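You operate a simulated robot arm through the tools that you are given. There is no shell and no other tool. Be economical: measure what you need, move in short steps, check, and stop when the job is done.

The job below is to be done with a simulated two-armed robot. You get a single attempt, and the scene is never put back.

## Task
Hold the dustpan on the wooden bench top steady with one hand, lift the black brush out of it with the other and set it down on the wooden bench top.

Only the result counts: the job must be done as asked and must still hold three seconds after the hand-in. Knocking over, shifting, dropping, spilling or breaking anything else fails it.

## Robot
Two 7-joint arms with two-finger parallel grippers on one trunk, on a base that drives. Base frame: it is fixed to the floor where the robot stands at the start and does not move with it; the origin is under the middle of the robot, x ahead of it, y to its left, z up; the surface under the hand at the start is at about z = 0.86. Units: m, rad, N and s.
The left shoulder is at the start at [0.071, 0.156, 1.105], the right one opposite. Places, roughly: wooden bench top [0.7, -0.1, 0.9]. Payload 3.91 kg a hand.
The tool frame of a hand sits at the grasp point between the pads (the TCP): z along the fingers, y along the line on which they close. The tips reach 0.03 m beyond it. Largest opening 0.11 m; finger width 0.02, thickness 0.01; the body of the gripper, 0.048 by 0.112 m, starts 0.055 m behind the TCP.
Orientation is that of the tool frame in the base frame, as [roll, pitch, yaw] about the fixed x, y, z axes, in that order (R = Rz(yaw) Ry(pitch) Rx(roll)). With the fingers straight down and closing along the base's y, the tool's x points along the base's -x, its y along +y and its z along -z.

## Interface
- The arms move only by the tool apply_moves. It takes "left_commands", "right_commands" or both (then of equal length, played together; a hand with none holds still); each is a list of rows, each an object (a shift or turn left out is 0, a gripper value left out holds the last) with "hand": the gripper command, from -1 (shut) to 1 (fully open), values between in proportion; "translation": the shift along the tool's x, y, z in units of 40 mm (1.0 is 40 mm), a list of three; "dr": the turn, a rotation vector about the tool's x, y, z in units of 6 degrees (1.0 is 6 degrees), a list of three. In form: [{"hand": hand, "translation": [x, y, z], "dr": [wx, wy, wz]}, ...]. A call has 1 to 12 rows; each row shifts and turns the commanded pose from where the row before left it, along the tool's axes as they then stand. A call with a number of a shift or a turn outside -1 to 1 is refused whole. A row lasts 0.2 s, in which the tool goes at most 0.05 m and 0.15 rad; a call with a longer step from one row to the next is refused whole, and so is a gripper value outside its range. Where a pose cannot be reached the arm comes as near as it can. A force on the tool above 40 N (or 10 N above the force at the start of the call, whichever is more), or a blocked arm, ends the call early, and 0.2 s more pass. Each finger travels about 0.108 m/s and halts on what it meets, pressing with about 20 N; the grip force reading is that of the motor and also rises with nothing between the fingers. The clock runs only during rows and for 0.2 s after the last one: add rows that do not move to give the fingers time. The reply holds the time, the measured pose of the TCP, the force on the tool along the base axes, the opening and the grip force, in the units named above and with some noise, with the torque about the TCP (base axes, N m) and any sound that the robot's microphone picked up, and new pictures: "pictures" is both (left out), scene, wrist or none (wrist: the cameras of the hands that moved).
- Cameras (640 x 400 px; columns grow to the right, rows downward): "scene" is now at [0.142, -0.0136, 1.3497]; the picture's right is [-0.15, -0.99, 0.00], its down [-0.39, 0.06, -0.92] and it looks along [0.91, -0.14, -0.40] (base axes); focal length 214 px, centre (320, 200). "left" rides on the left gripper at [0.072, -0.017, -0.103] in its tool frame; the picture's right is [0.23, 0.97, 0.00], its down [-0.76, 0.18, -0.62] and it looks along [-0.61, 0.14, 0.78] (tool axes); focal length 222 px, centre (320, 200). "right" rides on the right gripper at [0.072, 0.017, -0.103] in its tool frame; the picture's right is [-0.23, 0.97, 0.00], its down [-0.76, -0.18, -0.62] and it looks along [-0.61, -0.14, 0.78] (tool axes); focal length 222 px, centre (320, 200). There is no depth. A picture from a camera that has moved, and an enlarged one, comes with that camera's place and axes in the base frame and with its lens.
- lift_body(by): slides the trunk up (or, below 0, down) by that many m; the arms and the scene camera ride with it, the base frame stays. It gives what a move gives, with no picture.
- base_move(legs): drives the robot by 1 to 6 legs, each [ahead, left, turn to the left] in m, m and rad, along the robot's own axes; the way and the turn of a leg run together, so that a leg with both is an arc; at most 1.5 m and 3.142 rad a leg. The arms and the cameras ride along, it lands a little off, and it stops where it bumps. It gives what a move gives, and a new picture of the scene camera.
- aim_head(pan, tilt): turns the head with the scene camera to pan (to the left, within 1.501 rad either way) and tilt (down, from -0.506 to 1.204), counted from straight ahead of the robot. It gives what a move gives, and a new picture of the scene camera.
- inspect(camera, box): a new picture of the part [left, top, right, bottom] of that camera's present view, enlarged. It takes no simulated time.
- sign_off(): hands the job in; it is judged then, once.

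Work in short steps. Places have to be worked out from the pictures, the camera data and where the tool is seen: move nearer, look again, correct. Check each grasp and each placing, and mend what went wrong. You have 120 turns and 260 pictures in all, those below and enlarged ones among them. Open the grippers and draw the arms clear of the work before you hand the job in, unless the task says otherwise; then end with one line.

The tools are called after "Emit:" by a JSON object that holds its "method" and its "body". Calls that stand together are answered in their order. apply_moves: Moves the arms, as the interface text tells. Its arguments: {"type":"object","properties":{"left_commands":{"type":"array"},"right_commands":{"type":"array"},"pictures":{"type":"string","enum":["both","scene","wrist","none"]}},"required":[]} The other tools are called the same way: lift_body (by) slides the trunk up or down; base_move (legs) drives the base; aim_head (pan, tilt) turns the head that bears the scene camera; inspect (camera, box) takes an enlarged picture of a part of a camera's view; sign_off () hands the job in.

At the start:

```text
clock: 0.0
left_eef_pos: [0.6279, 0.126, 1.2294]
left_orientation: [3.141, 0.0, 3.141]
left_contact_force: [0.0, -0.4, 0.1]
left_torque: [0.0, 0.04, -0.02]
left_grip_width: 0.1101
left_gripper_force: 0.1
right_eef_pos: [0.8003, -0.4178, 1.2427]
right_orientation: [-3.141, 0.0, -3.141]
right_contact_force: [0.1, 0.0, 0.3]
right_torque: [0.02, -0.02, 0.01]
right_grip_width: 0.1102
right_gripper_force: 0.2
trunk travel left (down, up): [-0.55, 0.39]
robot x, y, heading: [-0.0013, 0.0007, 0.002]
head pan, tilt: [-0.155, 0.405]
```

scene: 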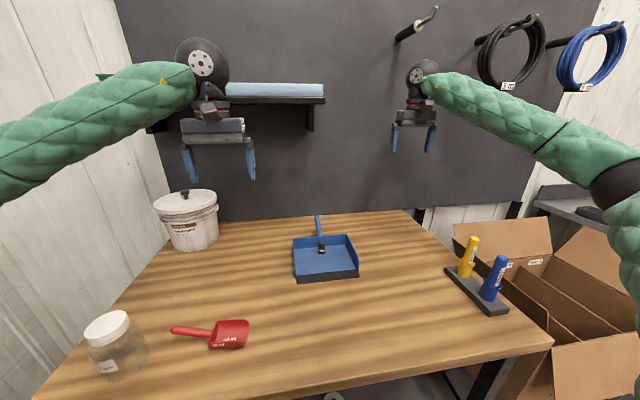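
right: 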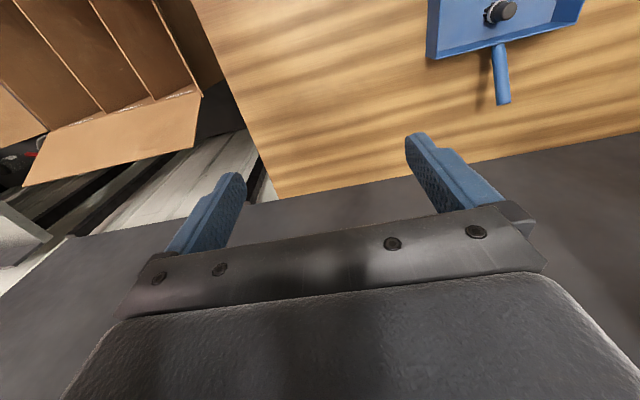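
left: 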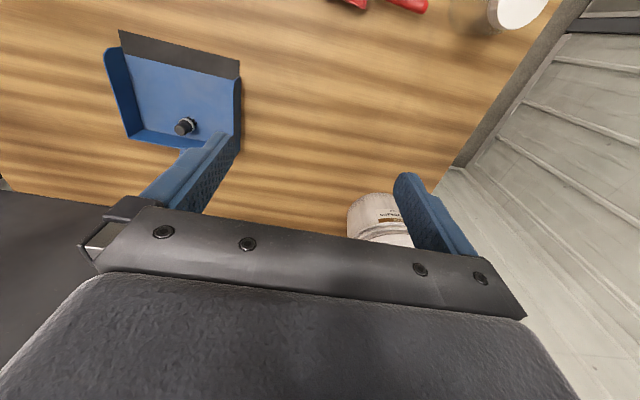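

The dustpan sits near the middle of the bench with a small black brush near its handle side. I'll look at it enlarged from the scene camera and both wrist cameras.

Emit:
{"method": "inspect", "body": {"camera": "scene", "box": [270, 200, 380, 290]}}

Emit:
{"method": "inspect", "body": {"camera": "right", "box": [400, 0, 620, 120]}}

Emit:
{"method": "inspect", "body": {"camera": "left", "box": [80, 20, 280, 170]}}

```text
4.44 times, centred on (325, 245) of scene
camera zoom: at [0.142, -0.0136, 1.3497], right [-0.15, -0.99, 0.0], down [-0.39, 0.06, -0.92], along [0.91, -0.14, -0.4], focal length 953 px, centre (298, 0)
```

zoom: 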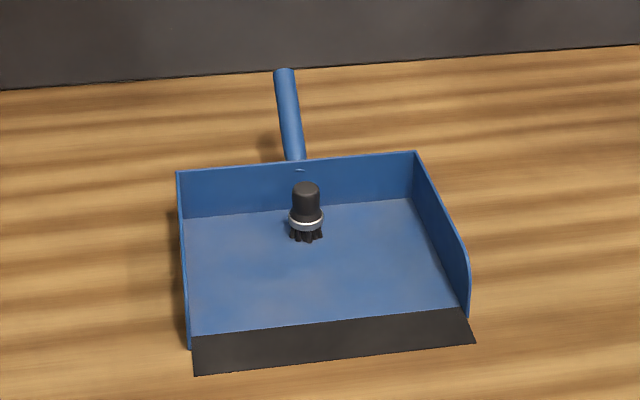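

```text
2.91 times, centred on (510, 60) of right
camera zoom: at [0.7281, -0.4001, 1.3456], right [0.23, 0.97, 0.0], down [0.76, -0.18, 0.62], along [0.61, -0.14, -0.78], focal length 646 px, centre (-233, 607)
```

zoom: 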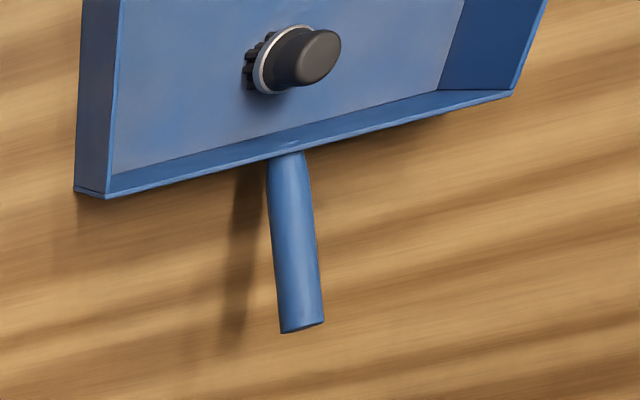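

```text
2.67 times, centred on (180, 95) of left
camera zoom: at [0.5545, 0.1088, 1.332], right [-0.23, 0.97, 0.0], down [0.76, 0.18, 0.62], along [0.61, 0.14, -0.78], focal length 592 px, centre (693, 480)
```

zoom: 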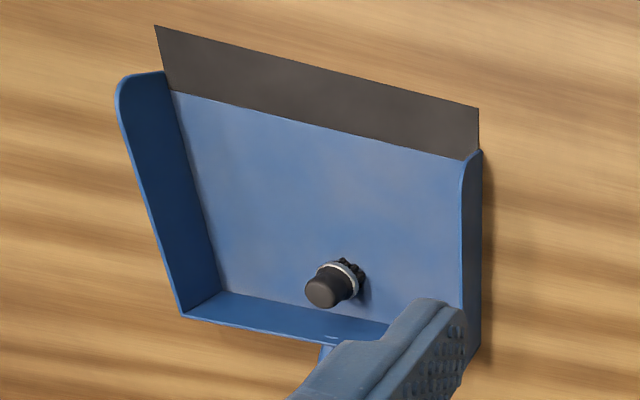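

The brush stands upright in the pan with its top at about (0.778, -0.117, 0.907). The handle rises from (0.827, -0.117, 0.898) to (0.905, -0.118, 0.946). I'll use the right hand on the handle with the fingers down, and the left hand on the brush, tilted back to stay clear of the right. First I'll move the right hand above the handle.

Emit:
{"method": "apply_moves", "body": {"right_commands": [{"hand": 0.2, "translation": [-0.275, 0.94, 0.45]}, {"translation": [-0.275, 0.94, 0.45]}, {"translation": [-0.275, 0.94, 0.45]}, {"translation": [-0.275, 0.94, 0.45]}, {"translation": [-0.275, 0.94, 0.45]}, {"translation": [-0.275, 0.94, 0.45]}, {"translation": [-0.275, 0.94, 0.45]}, {"translation": [-0.275, 0.94, 0.45]}, {}]}}

```text
clock: 2.0
left_eef_pos: [0.6283, 0.1257, 1.2298]
left_orientation: [-3.141, 0.0, -3.14]
left_contact_force: [0.7, 0.6, -0.5]
left_torque: [0.0, -0.02, 0.02]
left_grip_width: 0.1099
left_gripper_force: 0.1
right_eef_pos: [0.8867, -0.1192, 1.0979]
right_orientation: [-3.139, 0.0, -3.141]
right_contact_force: [-0.2, 0.9, 0.3]
right_torque: [0.03, -0.02, -0.02]
right_grip_width: 0.0656
right_gripper_force: 0.1
trunk travel left (down, up): [-0.55, 0.39]
robot x, y, heading: [-0.0033, 0.0003, 0.007]
head pan, tilt: [-0.155, 0.405]
camera scene: at [0.1414, -0.0144, 1.3498], right [-0.15, -0.99, 0.0], down [-0.39, 0.06, -0.92], along [0.91, -0.14, -0.4], focal length 214 px, centre (320, 200)
camera right: at [0.8142, -0.1017, 1.2012], right [0.23, 0.97, 0.0], down [0.76, -0.18, 0.62], along [0.61, -0.14, -0.78], focal length 222 px, centre (320, 200)
```

scene: 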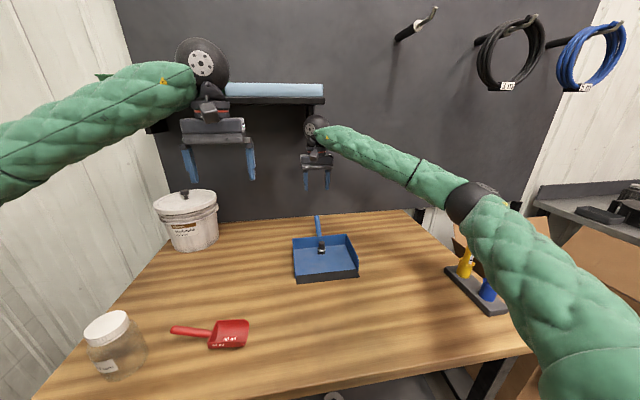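
right: 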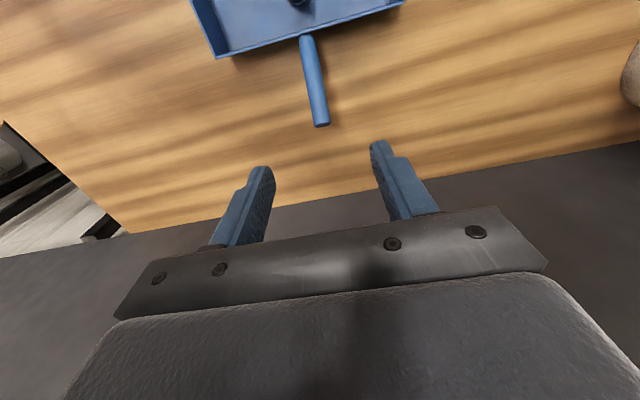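

The handle estimate agrees with the new view and the hand is centred over it. I'll descend most of the way.

Emit:
{"method": "apply_moves", "body": {"right_commands": [{"translation": [0, 0, 0.8]}, {"translation": [0, 0, 0.8]}, {"translation": [0, 0, 0.8]}, {"translation": [0, 0, 0.8]}, {"translation": [0, 0, 0.4]}, {}]}}

Emit:
{"method": "inspect", "body": {"camera": "scene", "box": [270, 180, 380, 290]}}

```text
clock: 3.4
left_eef_pos: [0.628, 0.1258, 1.2288]
left_orientation: [3.141, 0.0, 3.142]
left_contact_force: [-0.4, 0.2, -0.4]
left_torque: [-0.02, 0.0, 0.01]
left_grip_width: 0.11
left_gripper_force: 0.1
right_eef_pos: [0.8877, -0.1165, 0.9543]
right_orientation: [-3.141, -0.001, -3.141]
right_contact_force: [-0.5, -0.2, -0.1]
right_torque: [-0.01, -0.02, -0.02]
right_grip_width: 0.066
right_gripper_force: 0.1
trunk travel left (down, up): [-0.55, 0.39]
robot x, y, heading: [-0.0012, -0.0008, -0.001]
head pan, tilt: [-0.155, 0.405]
camera scene: at [0.142, -0.0134, 1.3497], right [-0.15, -0.99, 0.0], down [-0.39, 0.06, -0.92], along [0.91, -0.14, -0.4], focal length 214 px, centre (320, 200)
camera right: at [0.8157, -0.0998, 1.0581], right [0.23, 0.97, 0.0], down [0.76, -0.18, 0.62], along [0.61, -0.14, -0.78], focal length 222 px, centre (320, 200)
```

scene: 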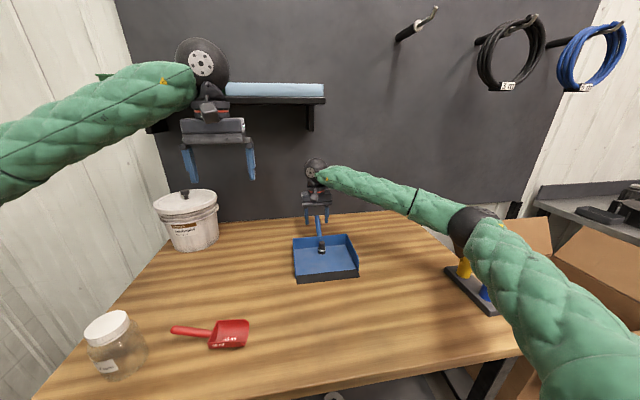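
right: 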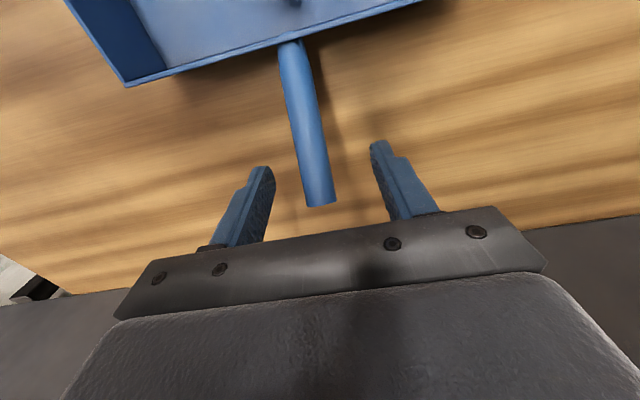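

```text
3.64 times, centred on (325, 235) of scene
camera zoom: at [0.142, -0.0134, 1.3497], right [-0.15, -0.99, 0.0], down [-0.39, 0.06, -0.92], along [0.91, -0.14, -0.4], focal length 780 px, centre (302, 73)
```

zoom: 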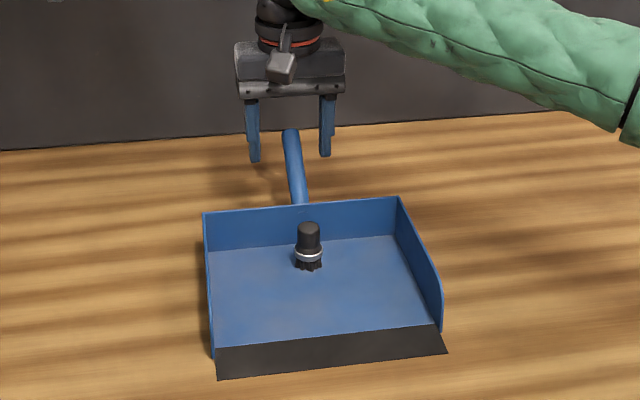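

The handle lies between the fingers, perhaps 2 mm to the -y side. I'll correct for that, lower another 20 mm and close.

Emit:
{"method": "apply_moves", "body": {"right_commands": [{"translation": [0.1, -0.05, 0.5]}, {}, {"hand": 0.0}, {"hand": -0.2}, {"hand": -0.4}, {"hand": -0.5}, {"hand": -0.6}, {}]}}

Emit:
{"method": "inspect", "body": {"camera": "scene", "box": [270, 180, 380, 290]}}

```text
clock: 5.2
left_eef_pos: [0.6274, 0.1259, 1.2274]
left_orientation: [-3.141, -0.001, 3.141]
left_contact_force: [0.5, -1.0, 0.3]
left_torque: [0.01, 0.0, 0.0]
left_grip_width: 0.1099
left_gripper_force: 0.0
right_eef_pos: [0.884, -0.1191, 0.934]
right_orientation: [-3.141, 0.001, 3.14]
right_contact_force: [0.5, -0.6, 0.1]
right_torque: [0.03, -0.02, 0.0]
right_grip_width: 0.0218
right_gripper_force: 0.1
trunk travel left (down, up): [-0.55, 0.39]
robot x, y, heading: [0.0004, 0.0, -0.002]
head pan, tilt: [-0.155, 0.405]
camera scene: at [0.1421, -0.0134, 1.3497], right [-0.15, -0.99, 0.0], down [-0.39, 0.06, -0.92], along [0.91, -0.14, -0.4], focal length 214 px, centre (320, 200)
camera right: at [0.8113, -0.1017, 1.0382], right [0.23, 0.97, 0.0], down [0.76, -0.18, 0.62], along [0.61, -0.14, -0.78], focal length 222 px, centre (320, 200)
```

scene: 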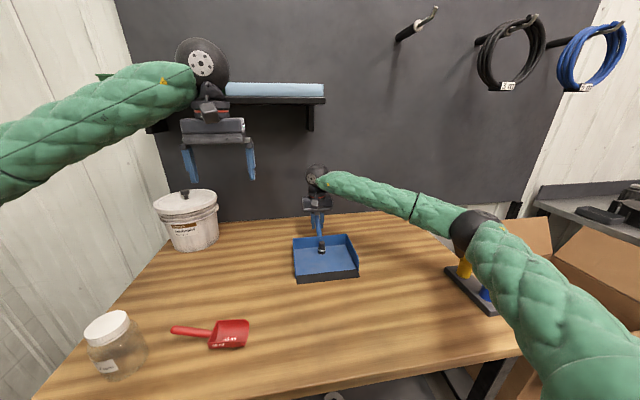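
right: 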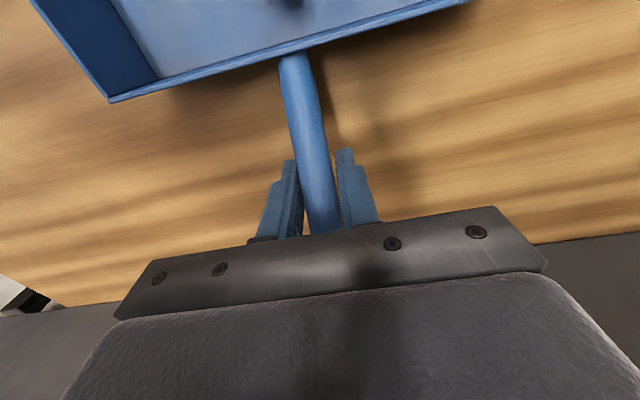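

```text
3.64 times, centred on (325, 235) of scene
camera zoom: at [0.1421, -0.0134, 1.3497], right [-0.15, -0.99, 0.0], down [-0.39, 0.06, -0.92], along [0.91, -0.14, -0.4], focal length 780 px, centre (302, 73)
```

zoom: 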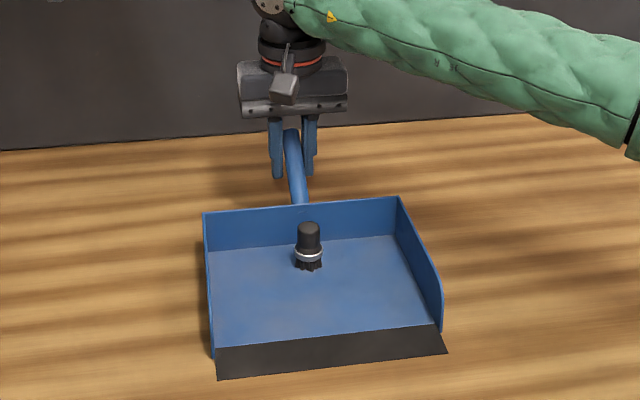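

The fingers sit evenly around the handle and the pan has not moved. I'll close firmly now.

Emit:
{"method": "apply_moves", "body": {"right_commands": [{"hand": -0.7}, {"hand": -0.8}, {"hand": -1}, {}], "pictures": "none"}}

Emit:
{"method": "inspect", "body": {"camera": "scene", "box": [270, 180, 380, 290]}}

```text
clock: 6.2
left_eef_pos: [0.6282, 0.127, 1.229]
left_orientation: [3.14, -0.001, -3.14]
left_contact_force: [0.4, 0.4, -0.2]
left_torque: [-0.05, -0.02, -0.01]
left_grip_width: 0.1103
left_gripper_force: 0.1
right_eef_pos: [0.8846, -0.1195, 0.935]
right_orientation: [-3.142, 0.0, -3.14]
right_contact_force: [-0.4, -0.4, -1.1]
right_torque: [-0.07, 0.0, 0.08]
right_grip_width: 0.0181
right_gripper_force: 19.9
trunk travel left (down, up): [-0.55, 0.39]
robot x, y, heading: [0.0005, 0.0004, -0.002]
head pan, tilt: [-0.155, 0.405]
```

```text
3.64 times, centred on (325, 235) of scene
camera zoom: at [0.1421, -0.0134, 1.3497], right [-0.15, -0.99, 0.0], down [-0.39, 0.06, -0.92], along [0.91, -0.14, -0.4], focal length 780 px, centre (302, 73)
```

zoom: 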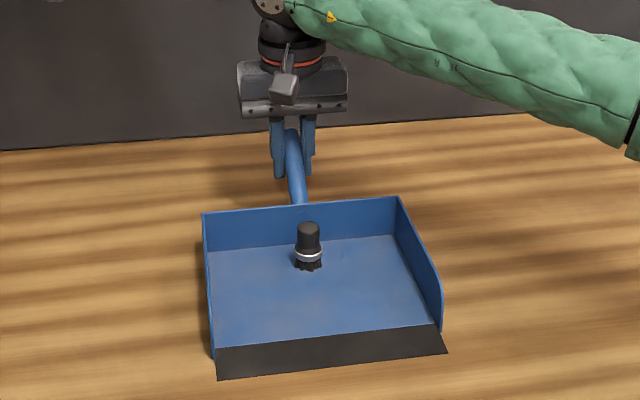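

The handle is held (18 mm, 20 N) and the pan is undisturbed. Next I'll tilt the left hand 30° back and bring it most of the way to a pre-grasp point in front of and above the brush.

Emit:
{"method": "apply_moves", "body": {"left_commands": [{"hand": 0.1, "dr": [0, -1, 0]}, {"dr": [0, -1, 0]}, {"dr": [0, -1, 0]}, {"dr": [0, -1, 0]}, {"dr": [0, -1, 0]}, {"translation": [0.095, -0.608, 0.635]}, {"translation": [0.095, -0.608, 0.635]}, {"translation": [0.095, -0.608, 0.635]}, {"translation": [0.095, -0.608, 0.635]}, {"translation": [0.095, -0.608, 0.635]}, {"translation": [0.095, -0.608, 0.635]}, {}]}}

```text
clock: 8.8
left_eef_pos: [0.6844, -0.019, 1.0836]
left_orientation: [3.141, 0.523, -3.141]
left_contact_force: [1.0, 0.5, 0.4]
left_torque: [-0.01, 0.02, -0.01]
left_grip_width: 0.0605
left_gripper_force: 0.1
right_eef_pos: [0.883, -0.1184, 0.9344]
right_orientation: [-3.141, -0.001, -3.142]
right_contact_force: [-0.5, 0.7, -0.5]
right_torque: [-0.09, -0.14, -0.07]
right_grip_width: 0.0182
right_gripper_force: 19.9
trunk travel left (down, up): [-0.55, 0.39]
robot x, y, heading: [0.0014, 0.002, 0.003]
head pan, tilt: [-0.155, 0.405]
camera scene: at [0.142, -0.0131, 1.3496], right [-0.15, -0.99, 0.0], down [-0.39, 0.06, -0.92], along [0.91, -0.14, -0.4], focal length 214 px, centre (320, 200)
camera left: at [0.5686, -0.0362, 1.1375], right [-0.2, 0.97, -0.11], down [0.35, 0.18, 0.92], along [0.92, 0.14, -0.37], focal length 222 px, centre (320, 200)
```

scene: 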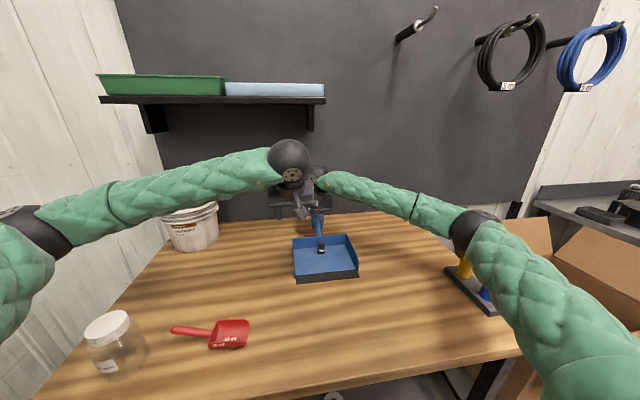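
left: 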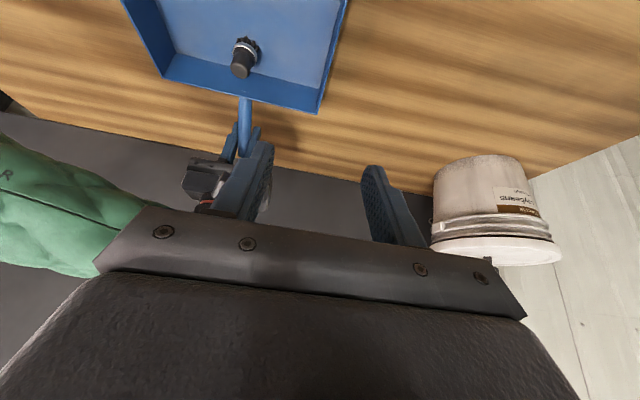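

From the left camera the brush axis is at about (0.777, -0.120). I'll go on to the pre-grasp point, 0.1 m back along the approach.

Emit:
{"method": "apply_moves", "body": {"left_commands": [{"translation": [0.09, -0.625, 0.62]}, {"translation": [0.09, -0.625, 0.62]}, {"translation": [0.09, -0.625, 0.62]}, {"translation": [0.09, -0.625, 0.62]}, {}]}}

Emit:
{"method": "inspect", "body": {"camera": "scene", "box": [260, 130, 400, 290]}}

```text
clock: 10.0
left_eef_pos: [0.7232, -0.1192, 0.9921]
left_orientation: [3.141, 0.522, -3.139]
left_contact_force: [-1.0, -0.5, 0.6]
left_torque: [-0.01, -0.03, 0.02]
left_grip_width: 0.0607
left_gripper_force: 0.1
right_eef_pos: [0.8845, -0.12, 0.9336]
right_orientation: [-3.141, 0.002, 3.141]
right_contact_force: [1.2, 0.8, -0.8]
right_torque: [-0.01, -0.21, 0.03]
right_grip_width: 0.0182
right_gripper_force: 20.2
trunk travel left (down, up): [-0.55, 0.39]
robot x, y, heading: [0.0015, -0.0015, -0.0]
head pan, tilt: [-0.155, 0.405]
camera scene: at [0.1421, -0.0131, 1.3496], right [-0.15, -0.99, 0.0], down [-0.39, 0.06, -0.92], along [0.91, -0.14, -0.4], focal length 214 px, centre (320, 200)
camera left: at [0.6062, -0.1366, 1.0448], right [-0.2, 0.97, -0.11], down [0.35, 0.18, 0.92], along [0.92, 0.14, -0.37], focal length 222 px, centre (320, 200)
```

scene: 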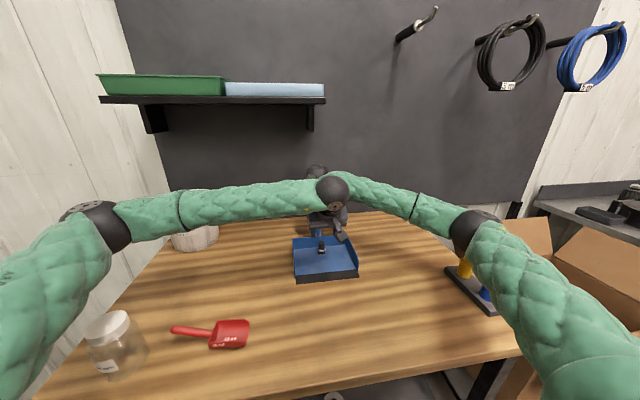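
left: 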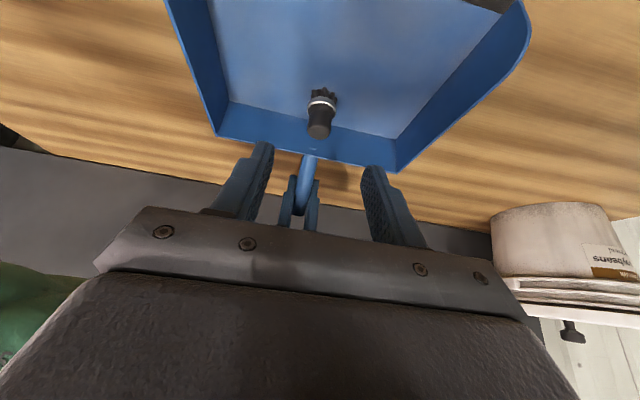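

```text
2.50 times, centred on (330, 210) of scene
camera zoom: at [0.1421, -0.0131, 1.3496], right [-0.15, -0.99, 0.0], down [-0.39, 0.06, -0.92], along [0.91, -0.14, -0.4], focal length 536 px, centre (295, 175)
```

zoom: 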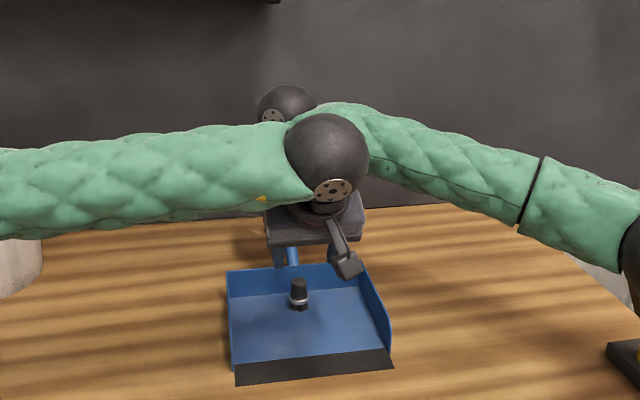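

The brush is at y≈-0.121 and lined up between the left fingers. I'll advance 70 mm along the tool and look again.

Emit:
{"method": "apply_moves", "body": {"left_commands": [{"translation": [0, -0.04, 0.6]}, {"translation": [0, 0, 0.6]}, {"translation": [0, 0, 0.5]}, {}]}}

```text
clock: 11.0
left_eef_pos: [0.758, -0.1222, 0.9347]
left_orientation: [3.142, 0.523, 3.141]
left_contact_force: [-0.2, 0.6, 0.5]
left_torque: [0.0, -0.04, 0.0]
left_grip_width: 0.0606
left_gripper_force: 0.1
right_eef_pos: [0.8832, -0.1191, 0.9342]
right_orientation: [-3.141, -0.001, -3.142]
right_contact_force: [0.1, -0.4, -0.1]
right_torque: [-0.02, -0.1, -0.02]
right_grip_width: 0.0183
right_gripper_force: 20.3
trunk travel left (down, up): [-0.55, 0.39]
robot x, y, heading: [-0.0029, 0.0006, -0.0]
head pan, tilt: [-0.155, 0.405]
camera scene: at [0.1421, -0.0136, 1.3497], right [-0.15, -0.99, 0.0], down [-0.39, 0.06, -0.92], along [0.91, -0.14, -0.4], focal length 214 px, centre (320, 200)
camera left: at [0.6408, -0.1385, 0.9866], right [-0.2, 0.97, -0.11], down [0.35, 0.18, 0.92], along [0.92, 0.14, -0.37], focal length 222 px, centre (320, 200)
```

scene: 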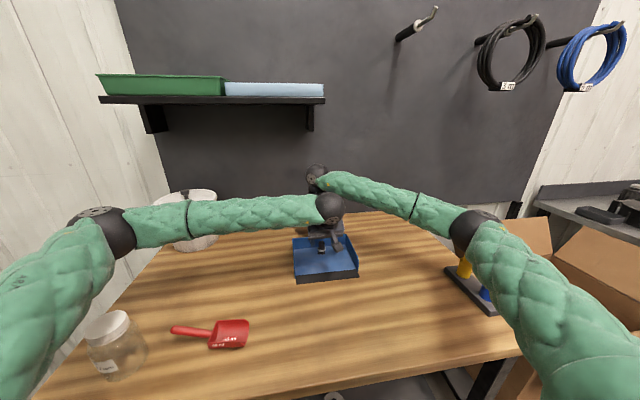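
left: 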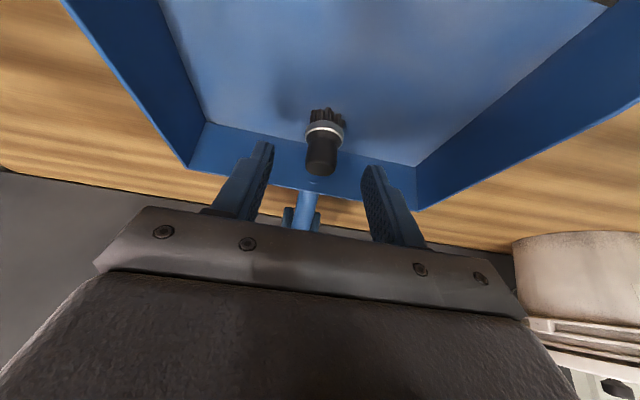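

The brush is centred between the fingers at (0.774, -0.121). I'll do the final advance and close gradually.

Emit:
{"method": "apply_moves", "body": {"left_commands": [{"translation": [0.05, 0.02, 0.5]}, {"translation": [0.03, 0, 0.43]}, {}, {"hand": -0.1}, {"hand": -0.3}, {"hand": -0.5}, {"hand": -0.7}, {"hand": -1}, {}, {}]}}

```text
clock: 13.2
left_eef_pos: [0.7725, -0.1224, 0.8998]
left_orientation: [-3.141, 0.523, -3.14]
left_contact_force: [-0.3, 0.3, -0.1]
left_torque: [-0.01, 0.0, 0.02]
left_grip_width: 0.0283
left_gripper_force: 20.2
right_eef_pos: [0.8842, -0.1187, 0.9336]
right_orientation: [3.14, 0.001, -3.141]
right_contact_force: [0.0, -0.5, -0.6]
right_torque: [-0.03, -0.02, -0.01]
right_grip_width: 0.018
right_gripper_force: 20.1
trunk travel left (down, up): [-0.55, 0.39]
robot x, y, heading: [-0.0037, 0.001, 0.003]
head pan, tilt: [-0.155, 0.405]
camera scene: at [0.1421, -0.0136, 1.3496], right [-0.15, -0.99, 0.0], down [-0.39, 0.06, -0.92], along [0.91, -0.14, -0.4], focal length 214 px, centre (320, 200)
camera left: at [0.6562, -0.1388, 0.9534], right [-0.2, 0.97, -0.11], down [0.35, 0.18, 0.92], along [0.92, 0.14, -0.37], focal length 222 px, centre (320, 200)
```

scene: 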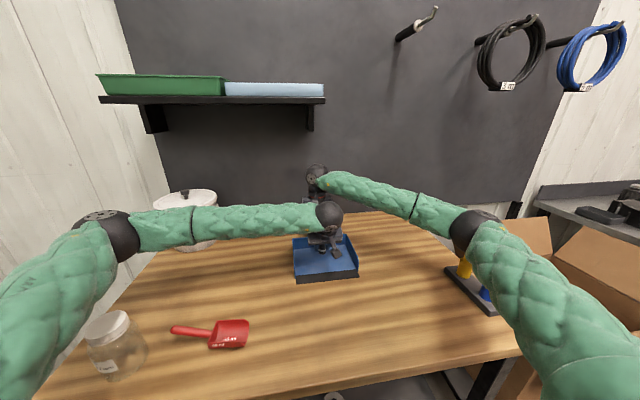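
left: 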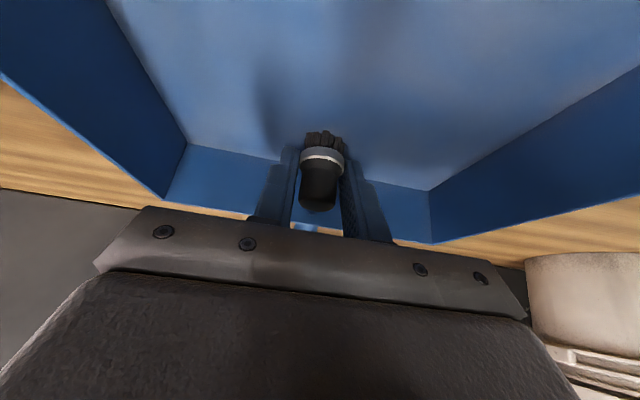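

The brush is gripped (28 mm, 20 N). I'll lift 40 mm straight up and check.

Emit:
{"method": "apply_moves", "body": {"left_commands": [{"translation": [-0.25, 0, -0.433]}, {"translation": [-0.25, 0, -0.433]}, {}]}}

```text
clock: 14.0
left_eef_pos: [0.7713, -0.1204, 0.9387]
left_orientation: [-3.141, 0.524, -3.141]
left_contact_force: [-0.2, -0.8, -0.7]
left_torque: [0.0, 0.01, 0.0]
left_grip_width: 0.0285
left_gripper_force: 19.9
right_eef_pos: [0.8825, -0.1199, 0.9338]
right_orientation: [3.141, 0.0, -3.141]
right_contact_force: [1.1, 1.0, 0.2]
right_torque: [-0.02, 0.09, 0.04]
right_grip_width: 0.0181
right_gripper_force: 20.0
trunk travel left (down, up): [-0.55, 0.39]
robot x, y, heading: [-0.0004, 0.0006, -0.004]
head pan, tilt: [-0.155, 0.405]
camera scene: at [0.1422, -0.0136, 1.3496], right [-0.15, -0.99, 0.0], down [-0.39, 0.06, -0.92], along [0.91, -0.14, -0.4], focal length 214 px, centre (320, 200)
camera left: at [0.6556, -0.1378, 0.9917], right [-0.2, 0.97, -0.11], down [0.35, 0.18, 0.92], along [0.92, 0.14, -0.37], focal length 222 px, centre (320, 200)
```

scene: 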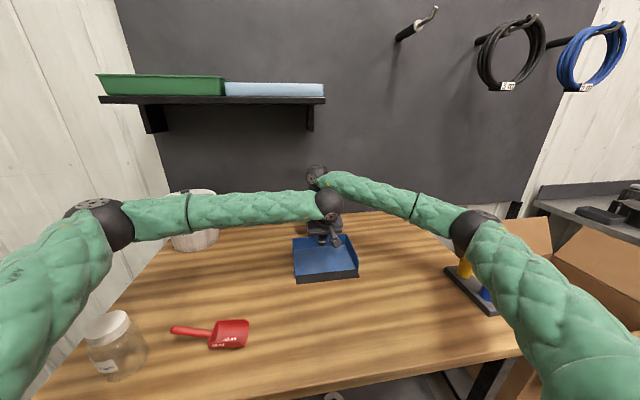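
left: 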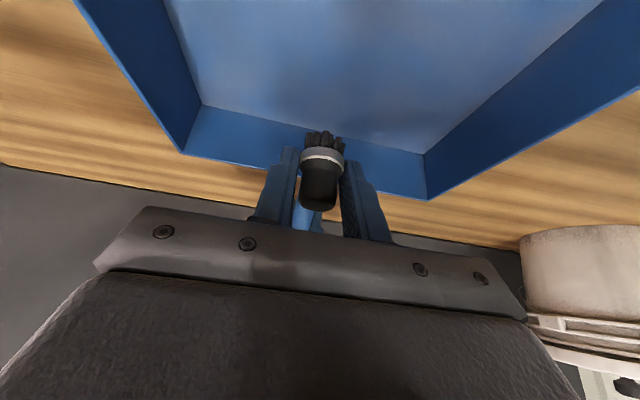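

The brush is clear and the pan has not moved. I'll rise another 40 mm, then carry the brush left to open bench at about (0.72, 0.07).

Emit:
{"method": "apply_moves", "body": {"left_commands": [{"translation": [-0.25, 0, -0.433]}, {"translation": [-0.25, 0, -0.433]}, {"translation": [0.18, 0.79, -0.105]}, {"translation": [0.18, 0.79, -0.105]}, {"translation": [0.18, 0.79, -0.105]}, {"translation": [0.18, 0.79, -0.105]}, {"translation": [0.18, 0.79, -0.105]}, {"translation": [0.18, 0.79, -0.105]}, {}]}}

Emit:
{"method": "inspect", "body": {"camera": "scene", "box": [190, 170, 390, 310]}}

```text
clock: 16.0
left_eef_pos: [0.7201, 0.0681, 0.9799]
left_orientation: [3.141, 0.525, 3.141]
left_contact_force: [0.7, 1.0, -0.4]
left_torque: [-0.01, 0.0, -0.01]
left_grip_width: 0.0281
left_gripper_force: 19.9
right_eef_pos: [0.8834, -0.1198, 0.9323]
right_orientation: [-3.141, 0.0, -3.141]
right_contact_force: [0.9, -1.5, 0.0]
right_torque: [0.18, 0.18, 0.07]
right_grip_width: 0.0183
right_gripper_force: 19.9
trunk travel left (down, up): [-0.55, 0.39]
robot x, y, heading: [-0.0029, -0.0013, -0.001]
head pan, tilt: [-0.155, 0.405]
camera scene: at [0.1423, -0.0142, 1.3496], right [-0.15, -0.99, 0.0], down [-0.39, 0.06, -0.92], along [0.91, -0.14, -0.4], focal length 214 px, centre (320, 200)
camera left: at [0.6052, 0.0514, 1.0331], right [-0.2, 0.97, -0.11], down [0.35, 0.18, 0.92], along [0.92, 0.14, -0.37], focal length 222 px, centre (320, 200)
```

scene: 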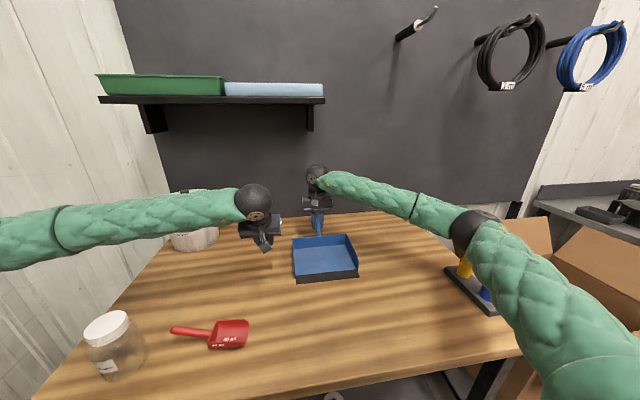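
left: 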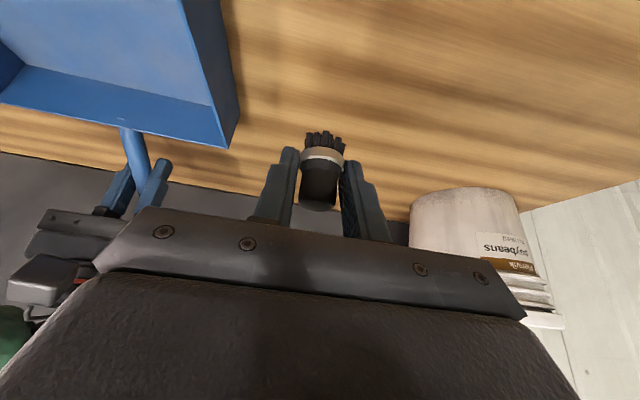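

```text
2.86 times, centred on (290, 240) of scene
camera zoom: at [0.1423, -0.0142, 1.3496], right [-0.15, -0.99, 0.0], down [-0.39, 0.06, -0.92], along [0.91, -0.14, -0.4], focal length 613 px, centre (406, 86)
```

zoom: 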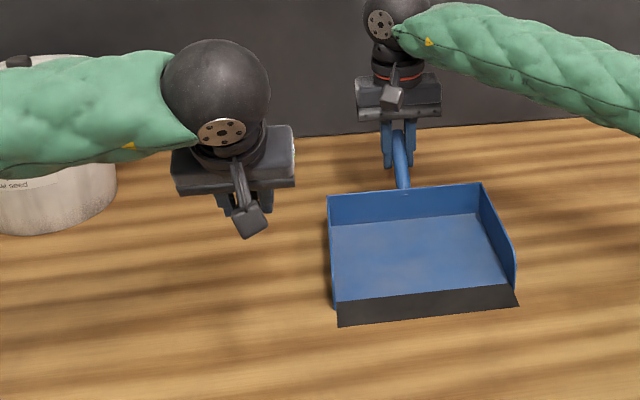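

The brush is upright over open bench. I'll lower it to about 8 mm above its resting height.

Emit:
{"method": "apply_moves", "body": {"left_commands": [{"translation": [0.3, 0, 0.52]}, {"translation": [0.3, 0, 0.52]}, {"translation": [0.3, 0, 0.52]}, {}], "pictures": "wrist"}}

```text
clock: 17.0
left_eef_pos: [0.7209, 0.0693, 0.9086]
left_orientation: [-3.141, 0.523, -3.141]
left_contact_force: [0.6, 0.5, 0.2]
left_torque: [-0.01, 0.01, -0.01]
left_grip_width: 0.0283
left_gripper_force: 20.3
right_eef_pos: [0.8835, -0.1185, 0.9345]
right_orientation: [3.141, -0.001, -3.14]
right_contact_force: [-0.4, -0.6, 0.6]
right_torque: [-0.01, 0.1, 0.06]
right_grip_width: 0.0179
right_gripper_force: 19.8
trunk travel left (down, up): [-0.55, 0.39]
robot x, y, heading: [0.0006, -0.0011, 0.003]
head pan, tilt: [-0.155, 0.405]
camera left: at [0.6061, 0.0526, 0.9617], right [-0.2, 0.97, -0.11], down [0.35, 0.18, 0.92], along [0.92, 0.14, -0.37], focal length 222 px, centre (320, 200)
```

left: 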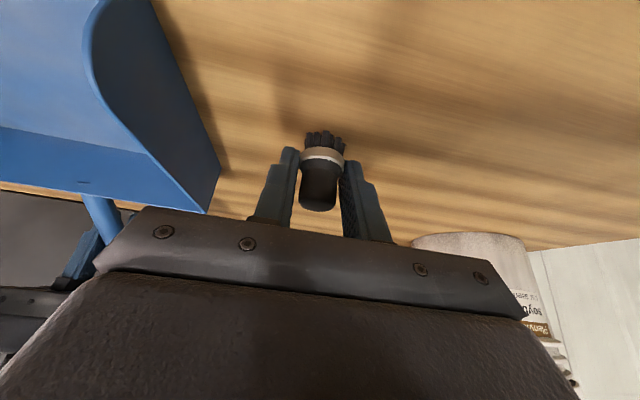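

No contact yet. I'll lower in 2 to 4 mm steps and watch the force.

Emit:
{"method": "apply_moves", "body": {"left_commands": [{"translation": [0.05, 0, 0.0866]}, {"translation": [0.05, 0, 0.0866]}, {}], "pictures": "none"}}

Emit:
{"method": "apply_moves", "body": {"left_commands": [{"translation": [0.025, 0, 0.043]}, {}], "pictures": "wrist"}}

```text
clock: 17.8
left_eef_pos: [0.7222, 0.0691, 0.9008]
left_orientation: [3.141, 0.525, 3.141]
left_contact_force: [-0.5, -0.1, -0.5]
left_torque: [-0.03, 0.02, 0.03]
left_grip_width: 0.0284
left_gripper_force: 19.6
right_eef_pos: [0.8829, -0.1202, 0.9338]
right_orientation: [3.141, 0.0, 3.141]
right_contact_force: [0.2, 1.1, 0.3]
right_torque: [0.02, -0.03, -0.01]
right_grip_width: 0.0182
right_gripper_force: 20.2
trunk travel left (down, up): [-0.55, 0.39]
robot x, y, heading: [-0.0027, 0.0026, -0.002]
head pan, tilt: [-0.155, 0.405]
```

```text
clock: 18.4
left_eef_pos: [0.721, 0.0692, 0.8977]
left_orientation: [3.141, 0.521, 3.141]
left_contact_force: [0.2, -0.3, -0.6]
left_torque: [0.02, 0.01, -0.01]
left_grip_width: 0.0284
left_gripper_force: 19.7
right_eef_pos: [0.8832, -0.1196, 0.9352]
right_orientation: [-3.141, 0.002, -3.141]
right_contact_force: [-0.3, 0.1, 0.1]
right_torque: [0.02, -0.01, 0.0]
right_grip_width: 0.018
right_gripper_force: 20.0
trunk travel left (down, up): [-0.55, 0.39]
robot x, y, heading: [-0.0055, 0.0001, 0.001]
head pan, tilt: [-0.155, 0.405]
camera left: at [0.606, 0.0521, 0.9507], right [-0.2, 0.97, -0.11], down [0.35, 0.18, 0.92], along [0.92, 0.14, -0.37], focal length 222 px, centre (320, 200)
```

left: 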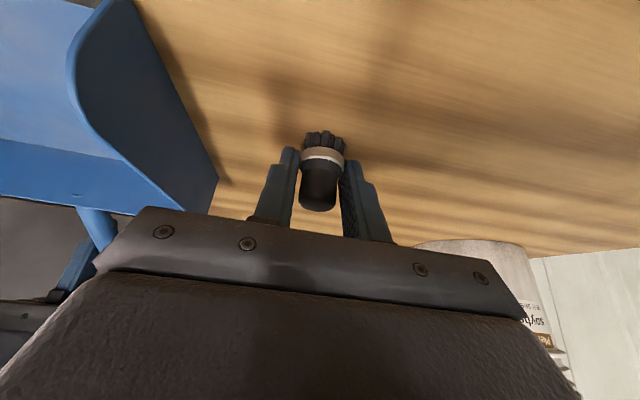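

Still no contact at 0.8977, so I'll keep stepping down by about 2 mm.

Emit:
{"method": "apply_moves", "body": {"left_commands": [{"translation": [0.02, 0, 0.035]}, {}], "pictures": "none"}}

Emit:
{"method": "apply_moves", "body": {"left_commands": [{"translation": [0.02, 0, 0.035]}, {}], "pictures": "wrist"}}

```text
clock: 19.0
left_eef_pos: [0.7217, 0.07, 0.8965]
left_orientation: [-3.14, 0.524, -3.138]
left_contact_force: [2.5, 0.3, 12.7]
left_torque: [0.05, -0.18, 0.0]
left_grip_width: 0.028
left_gripper_force: 20.0
right_eef_pos: [0.8838, -0.1187, 0.9358]
right_orientation: [3.141, 0.0, 3.141]
right_contact_force: [-0.3, 0.3, 0.2]
right_torque: [0.0, -0.19, -0.05]
right_grip_width: 0.0184
right_gripper_force: 19.8
trunk travel left (down, up): [-0.55, 0.39]
robot x, y, heading: [0.0016, -0.0041, -0.001]
head pan, tilt: [-0.155, 0.405]
```

```text
clock: 19.6
left_eef_pos: [0.7221, 0.07, 0.8947]
left_orientation: [3.141, 0.525, -3.14]
left_contact_force: [3.2, 3.4, 19.0]
left_torque: [0.07, -0.21, 0.03]
left_grip_width: 0.0283
left_gripper_force: 19.6
right_eef_pos: [0.8818, -0.1188, 0.9354]
right_orientation: [-3.141, -0.001, -3.141]
right_contact_force: [-0.4, 0.1, -0.5]
right_torque: [-0.01, -0.18, -0.01]
right_grip_width: 0.0181
right_gripper_force: 19.8
trunk travel left (down, up): [-0.55, 0.39]
robot x, y, heading: [0.0043, 0.0008, -0.002]
head pan, tilt: [-0.155, 0.405]
camera left: at [0.6053, 0.0519, 0.9483], right [-0.2, 0.97, -0.11], down [0.35, 0.18, 0.92], along [0.92, 0.14, -0.37], focal length 222 px, centre (320, 200)
```

left: 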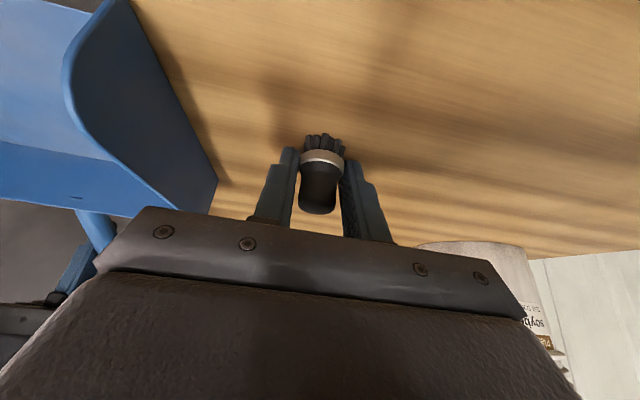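

The brush is touching the bench (19 N). I'll back off 1.5 mm to unload it, then open slowly.

Emit:
{"method": "apply_moves", "body": {"left_commands": [{"translation": [-0.02, 0, -0.035]}, {}, {"hand": -0.45}, {"hand": -0.4}, {"hand": -0.3}, {"hand": -0.15}, {"hand": 0.0}, {"hand": 0.1}, {}, {}], "pictures": "wrist"}}

```text
clock: 21.8
left_eef_pos: [0.722, 0.069, 0.8969]
left_orientation: [-3.141, 0.526, -3.14]
left_contact_force: [-1.1, -0.7, 0.0]
left_torque: [0.0, -0.03, 0.03]
left_grip_width: 0.0607
left_gripper_force: 0.0
right_eef_pos: [0.8837, -0.1189, 0.9341]
right_orientation: [3.141, 0.0, 3.14]
right_contact_force: [-0.2, -0.2, -0.9]
right_torque: [-0.03, -0.08, 0.0]
right_grip_width: 0.0183
right_gripper_force: 20.5
trunk travel left (down, up): [-0.55, 0.39]
robot x, y, heading: [-0.001, -0.0033, -0.003]
head pan, tilt: [-0.155, 0.405]
camera left: at [0.6058, 0.0514, 0.9492], right [-0.2, 0.97, -0.11], down [0.35, 0.18, 0.92], along [0.92, 0.14, -0.37], focal length 222 px, centre (320, 200)
```

left: 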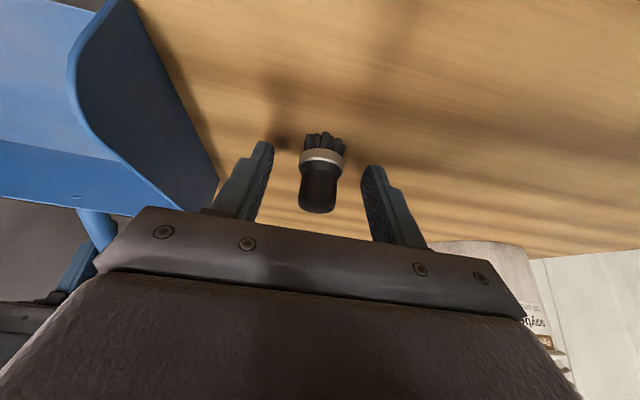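

The brush stands free. I'll retract the left hand back along its axis, then up.

Emit:
{"method": "apply_moves", "body": {"left_commands": [{"translation": [0, 0, -0.5]}, {"translation": [0, 0, -0.8]}, {"translation": [0, 0, -0.9]}, {"translation": [0, 0, -0.9]}, {"translation": [-0.4, 0.3, -0.8]}, {"translation": [-0.4, 0.5, -0.8]}, {}]}}

Emit:
{"method": "inspect", "body": {"camera": "scene", "box": [190, 170, 390, 310]}}

```text
clock: 23.4
left_eef_pos: [0.6549, 0.0993, 1.0751]
left_orientation: [-3.14, 0.522, 3.141]
left_contact_force: [0.4, -0.6, 0.0]
left_torque: [-0.03, -0.04, 0.02]
left_grip_width: 0.0605
left_gripper_force: 0.1
right_eef_pos: [0.8834, -0.1197, 0.9339]
right_orientation: [-3.14, 0.0, -3.141]
right_contact_force: [0.2, -0.2, -0.8]
right_torque: [0.09, 0.1, 0.06]
right_grip_width: 0.0178
right_gripper_force: 19.6
trunk travel left (down, up): [-0.55, 0.39]
robot x, y, heading: [0.002, 0.0006, 0.0]
head pan, tilt: [-0.155, 0.405]
camera scene: at [0.1423, -0.0137, 1.3496], right [-0.15, -0.99, 0.0], down [-0.39, 0.06, -0.92], along [0.91, -0.14, -0.4], focal length 214 px, centre (320, 200)
camera left: at [0.5394, 0.0826, 1.1277], right [-0.2, 0.97, -0.11], down [0.35, 0.18, 0.92], along [0.92, 0.14, -0.37], focal length 222 px, centre (320, 200)
```

scene: 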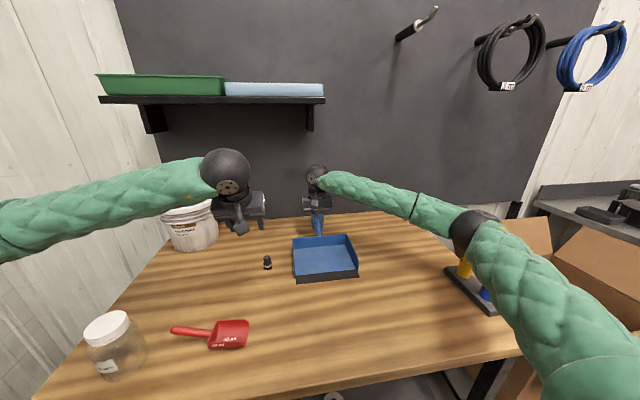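
left: 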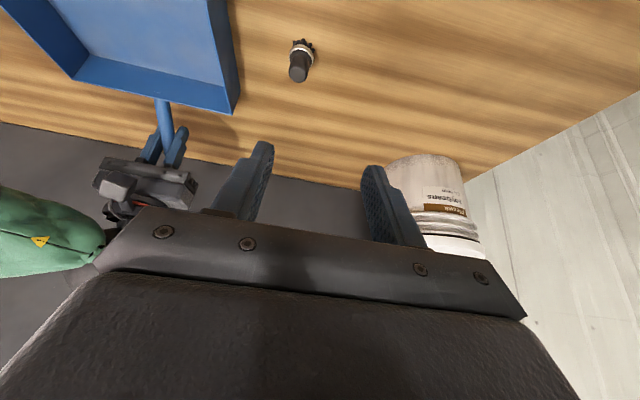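

```text
2.86 times, centred on (290, 240) of scene
camera zoom: at [0.1423, -0.0137, 1.3496], right [-0.15, -0.99, 0.0], down [-0.39, 0.06, -0.92], along [0.91, -0.14, -0.4], focal length 613 px, centre (406, 86)
```

zoom: 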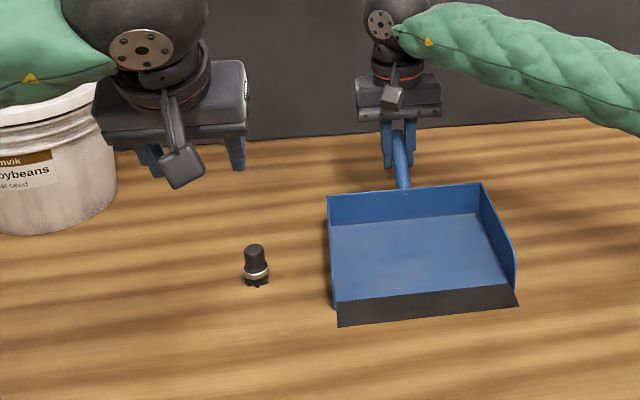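

The brush stands upright on the bench and the pan is in place. Now I'll open the right hand gently and lift it clear.

Emit:
{"method": "apply_moves", "body": {"right_commands": [{"hand": -0.65}, {"hand": -0.5}, {"hand": -0.3}, {"hand": -0.1}, {"hand": 0.1}, {"hand": 0.2}, {}, {"translation": [0, 0, -0.6]}, {"translation": [0, 0, -0.9]}, {"translation": [0, 0, -0.9]}, {"translation": [0, -0.5, -0.9]}, {}]}}

Emit:
{"method": "inspect", "body": {"camera": "scene", "box": [190, 170, 390, 310]}}

```text
clock: 26.0
left_eef_pos: [0.6559, 0.1009, 1.0745]
left_orientation: [3.14, 0.521, -3.139]
left_contact_force: [0.5, 0.4, -0.4]
left_torque: [0.0, 0.04, -0.01]
left_grip_width: 0.0607
left_gripper_force: 0.1
right_eef_pos: [0.8856, -0.1393, 1.0659]
right_orientation: [-3.141, -0.001, 3.141]
right_contact_force: [0.4, 0.1, 0.1]
right_torque: [-0.01, 0.0, -0.03]
right_grip_width: 0.0661
right_gripper_force: 0.0
trunk travel left (down, up): [-0.55, 0.39]
robot x, y, heading: [-0.0025, 0.0037, -0.001]
head pan, tilt: [-0.155, 0.405]
camera scene: at [0.1428, -0.0128, 1.3495], right [-0.15, -0.99, 0.0], down [-0.39, 0.06, -0.92], along [0.91, -0.14, -0.4], focal length 214 px, centre (320, 200)
camera right: at [0.8129, -0.1215, 1.1695], right [0.23, 0.97, 0.0], down [0.76, -0.18, 0.62], along [0.61, -0.14, -0.78], focal length 222 px, centre (320, 200)
```

scene: 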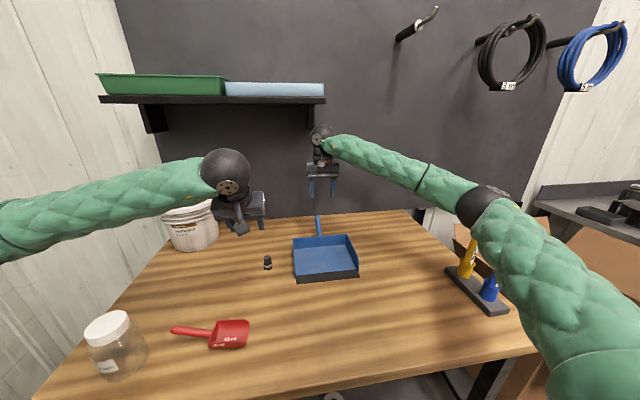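
right: 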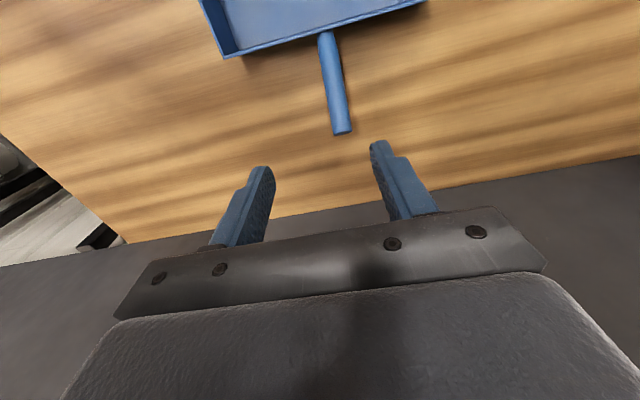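

```text
2.86 times, centred on (290, 240) of scene
camera zoom: at [0.1428, -0.0128, 1.3495], right [-0.15, -0.99, 0.0], down [-0.39, 0.06, -0.92], along [0.91, -0.14, -0.4], focal length 613 px, centre (406, 86)
```

zoom: 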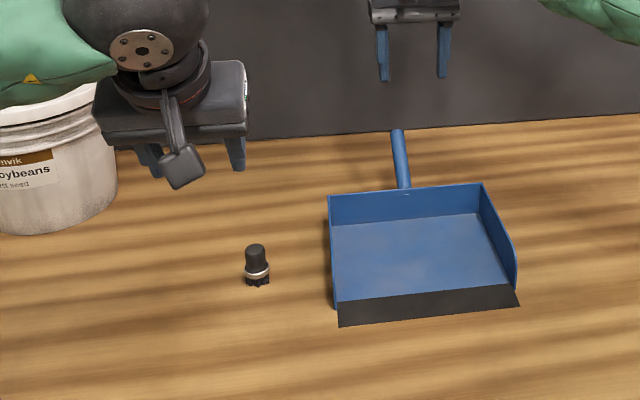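

The pan is unmoved, the brush stands on the bench and both hands are open and clear, so I'm handing in.

Emit:
{"method": "sign_off", "body": {}}

```text
The job is handed in.
```

The black brush was lifted out of the dustpan and now stands upright on the wooden bench top; the right hand held the pan by its handle meanwhile, and it did not visibly move.
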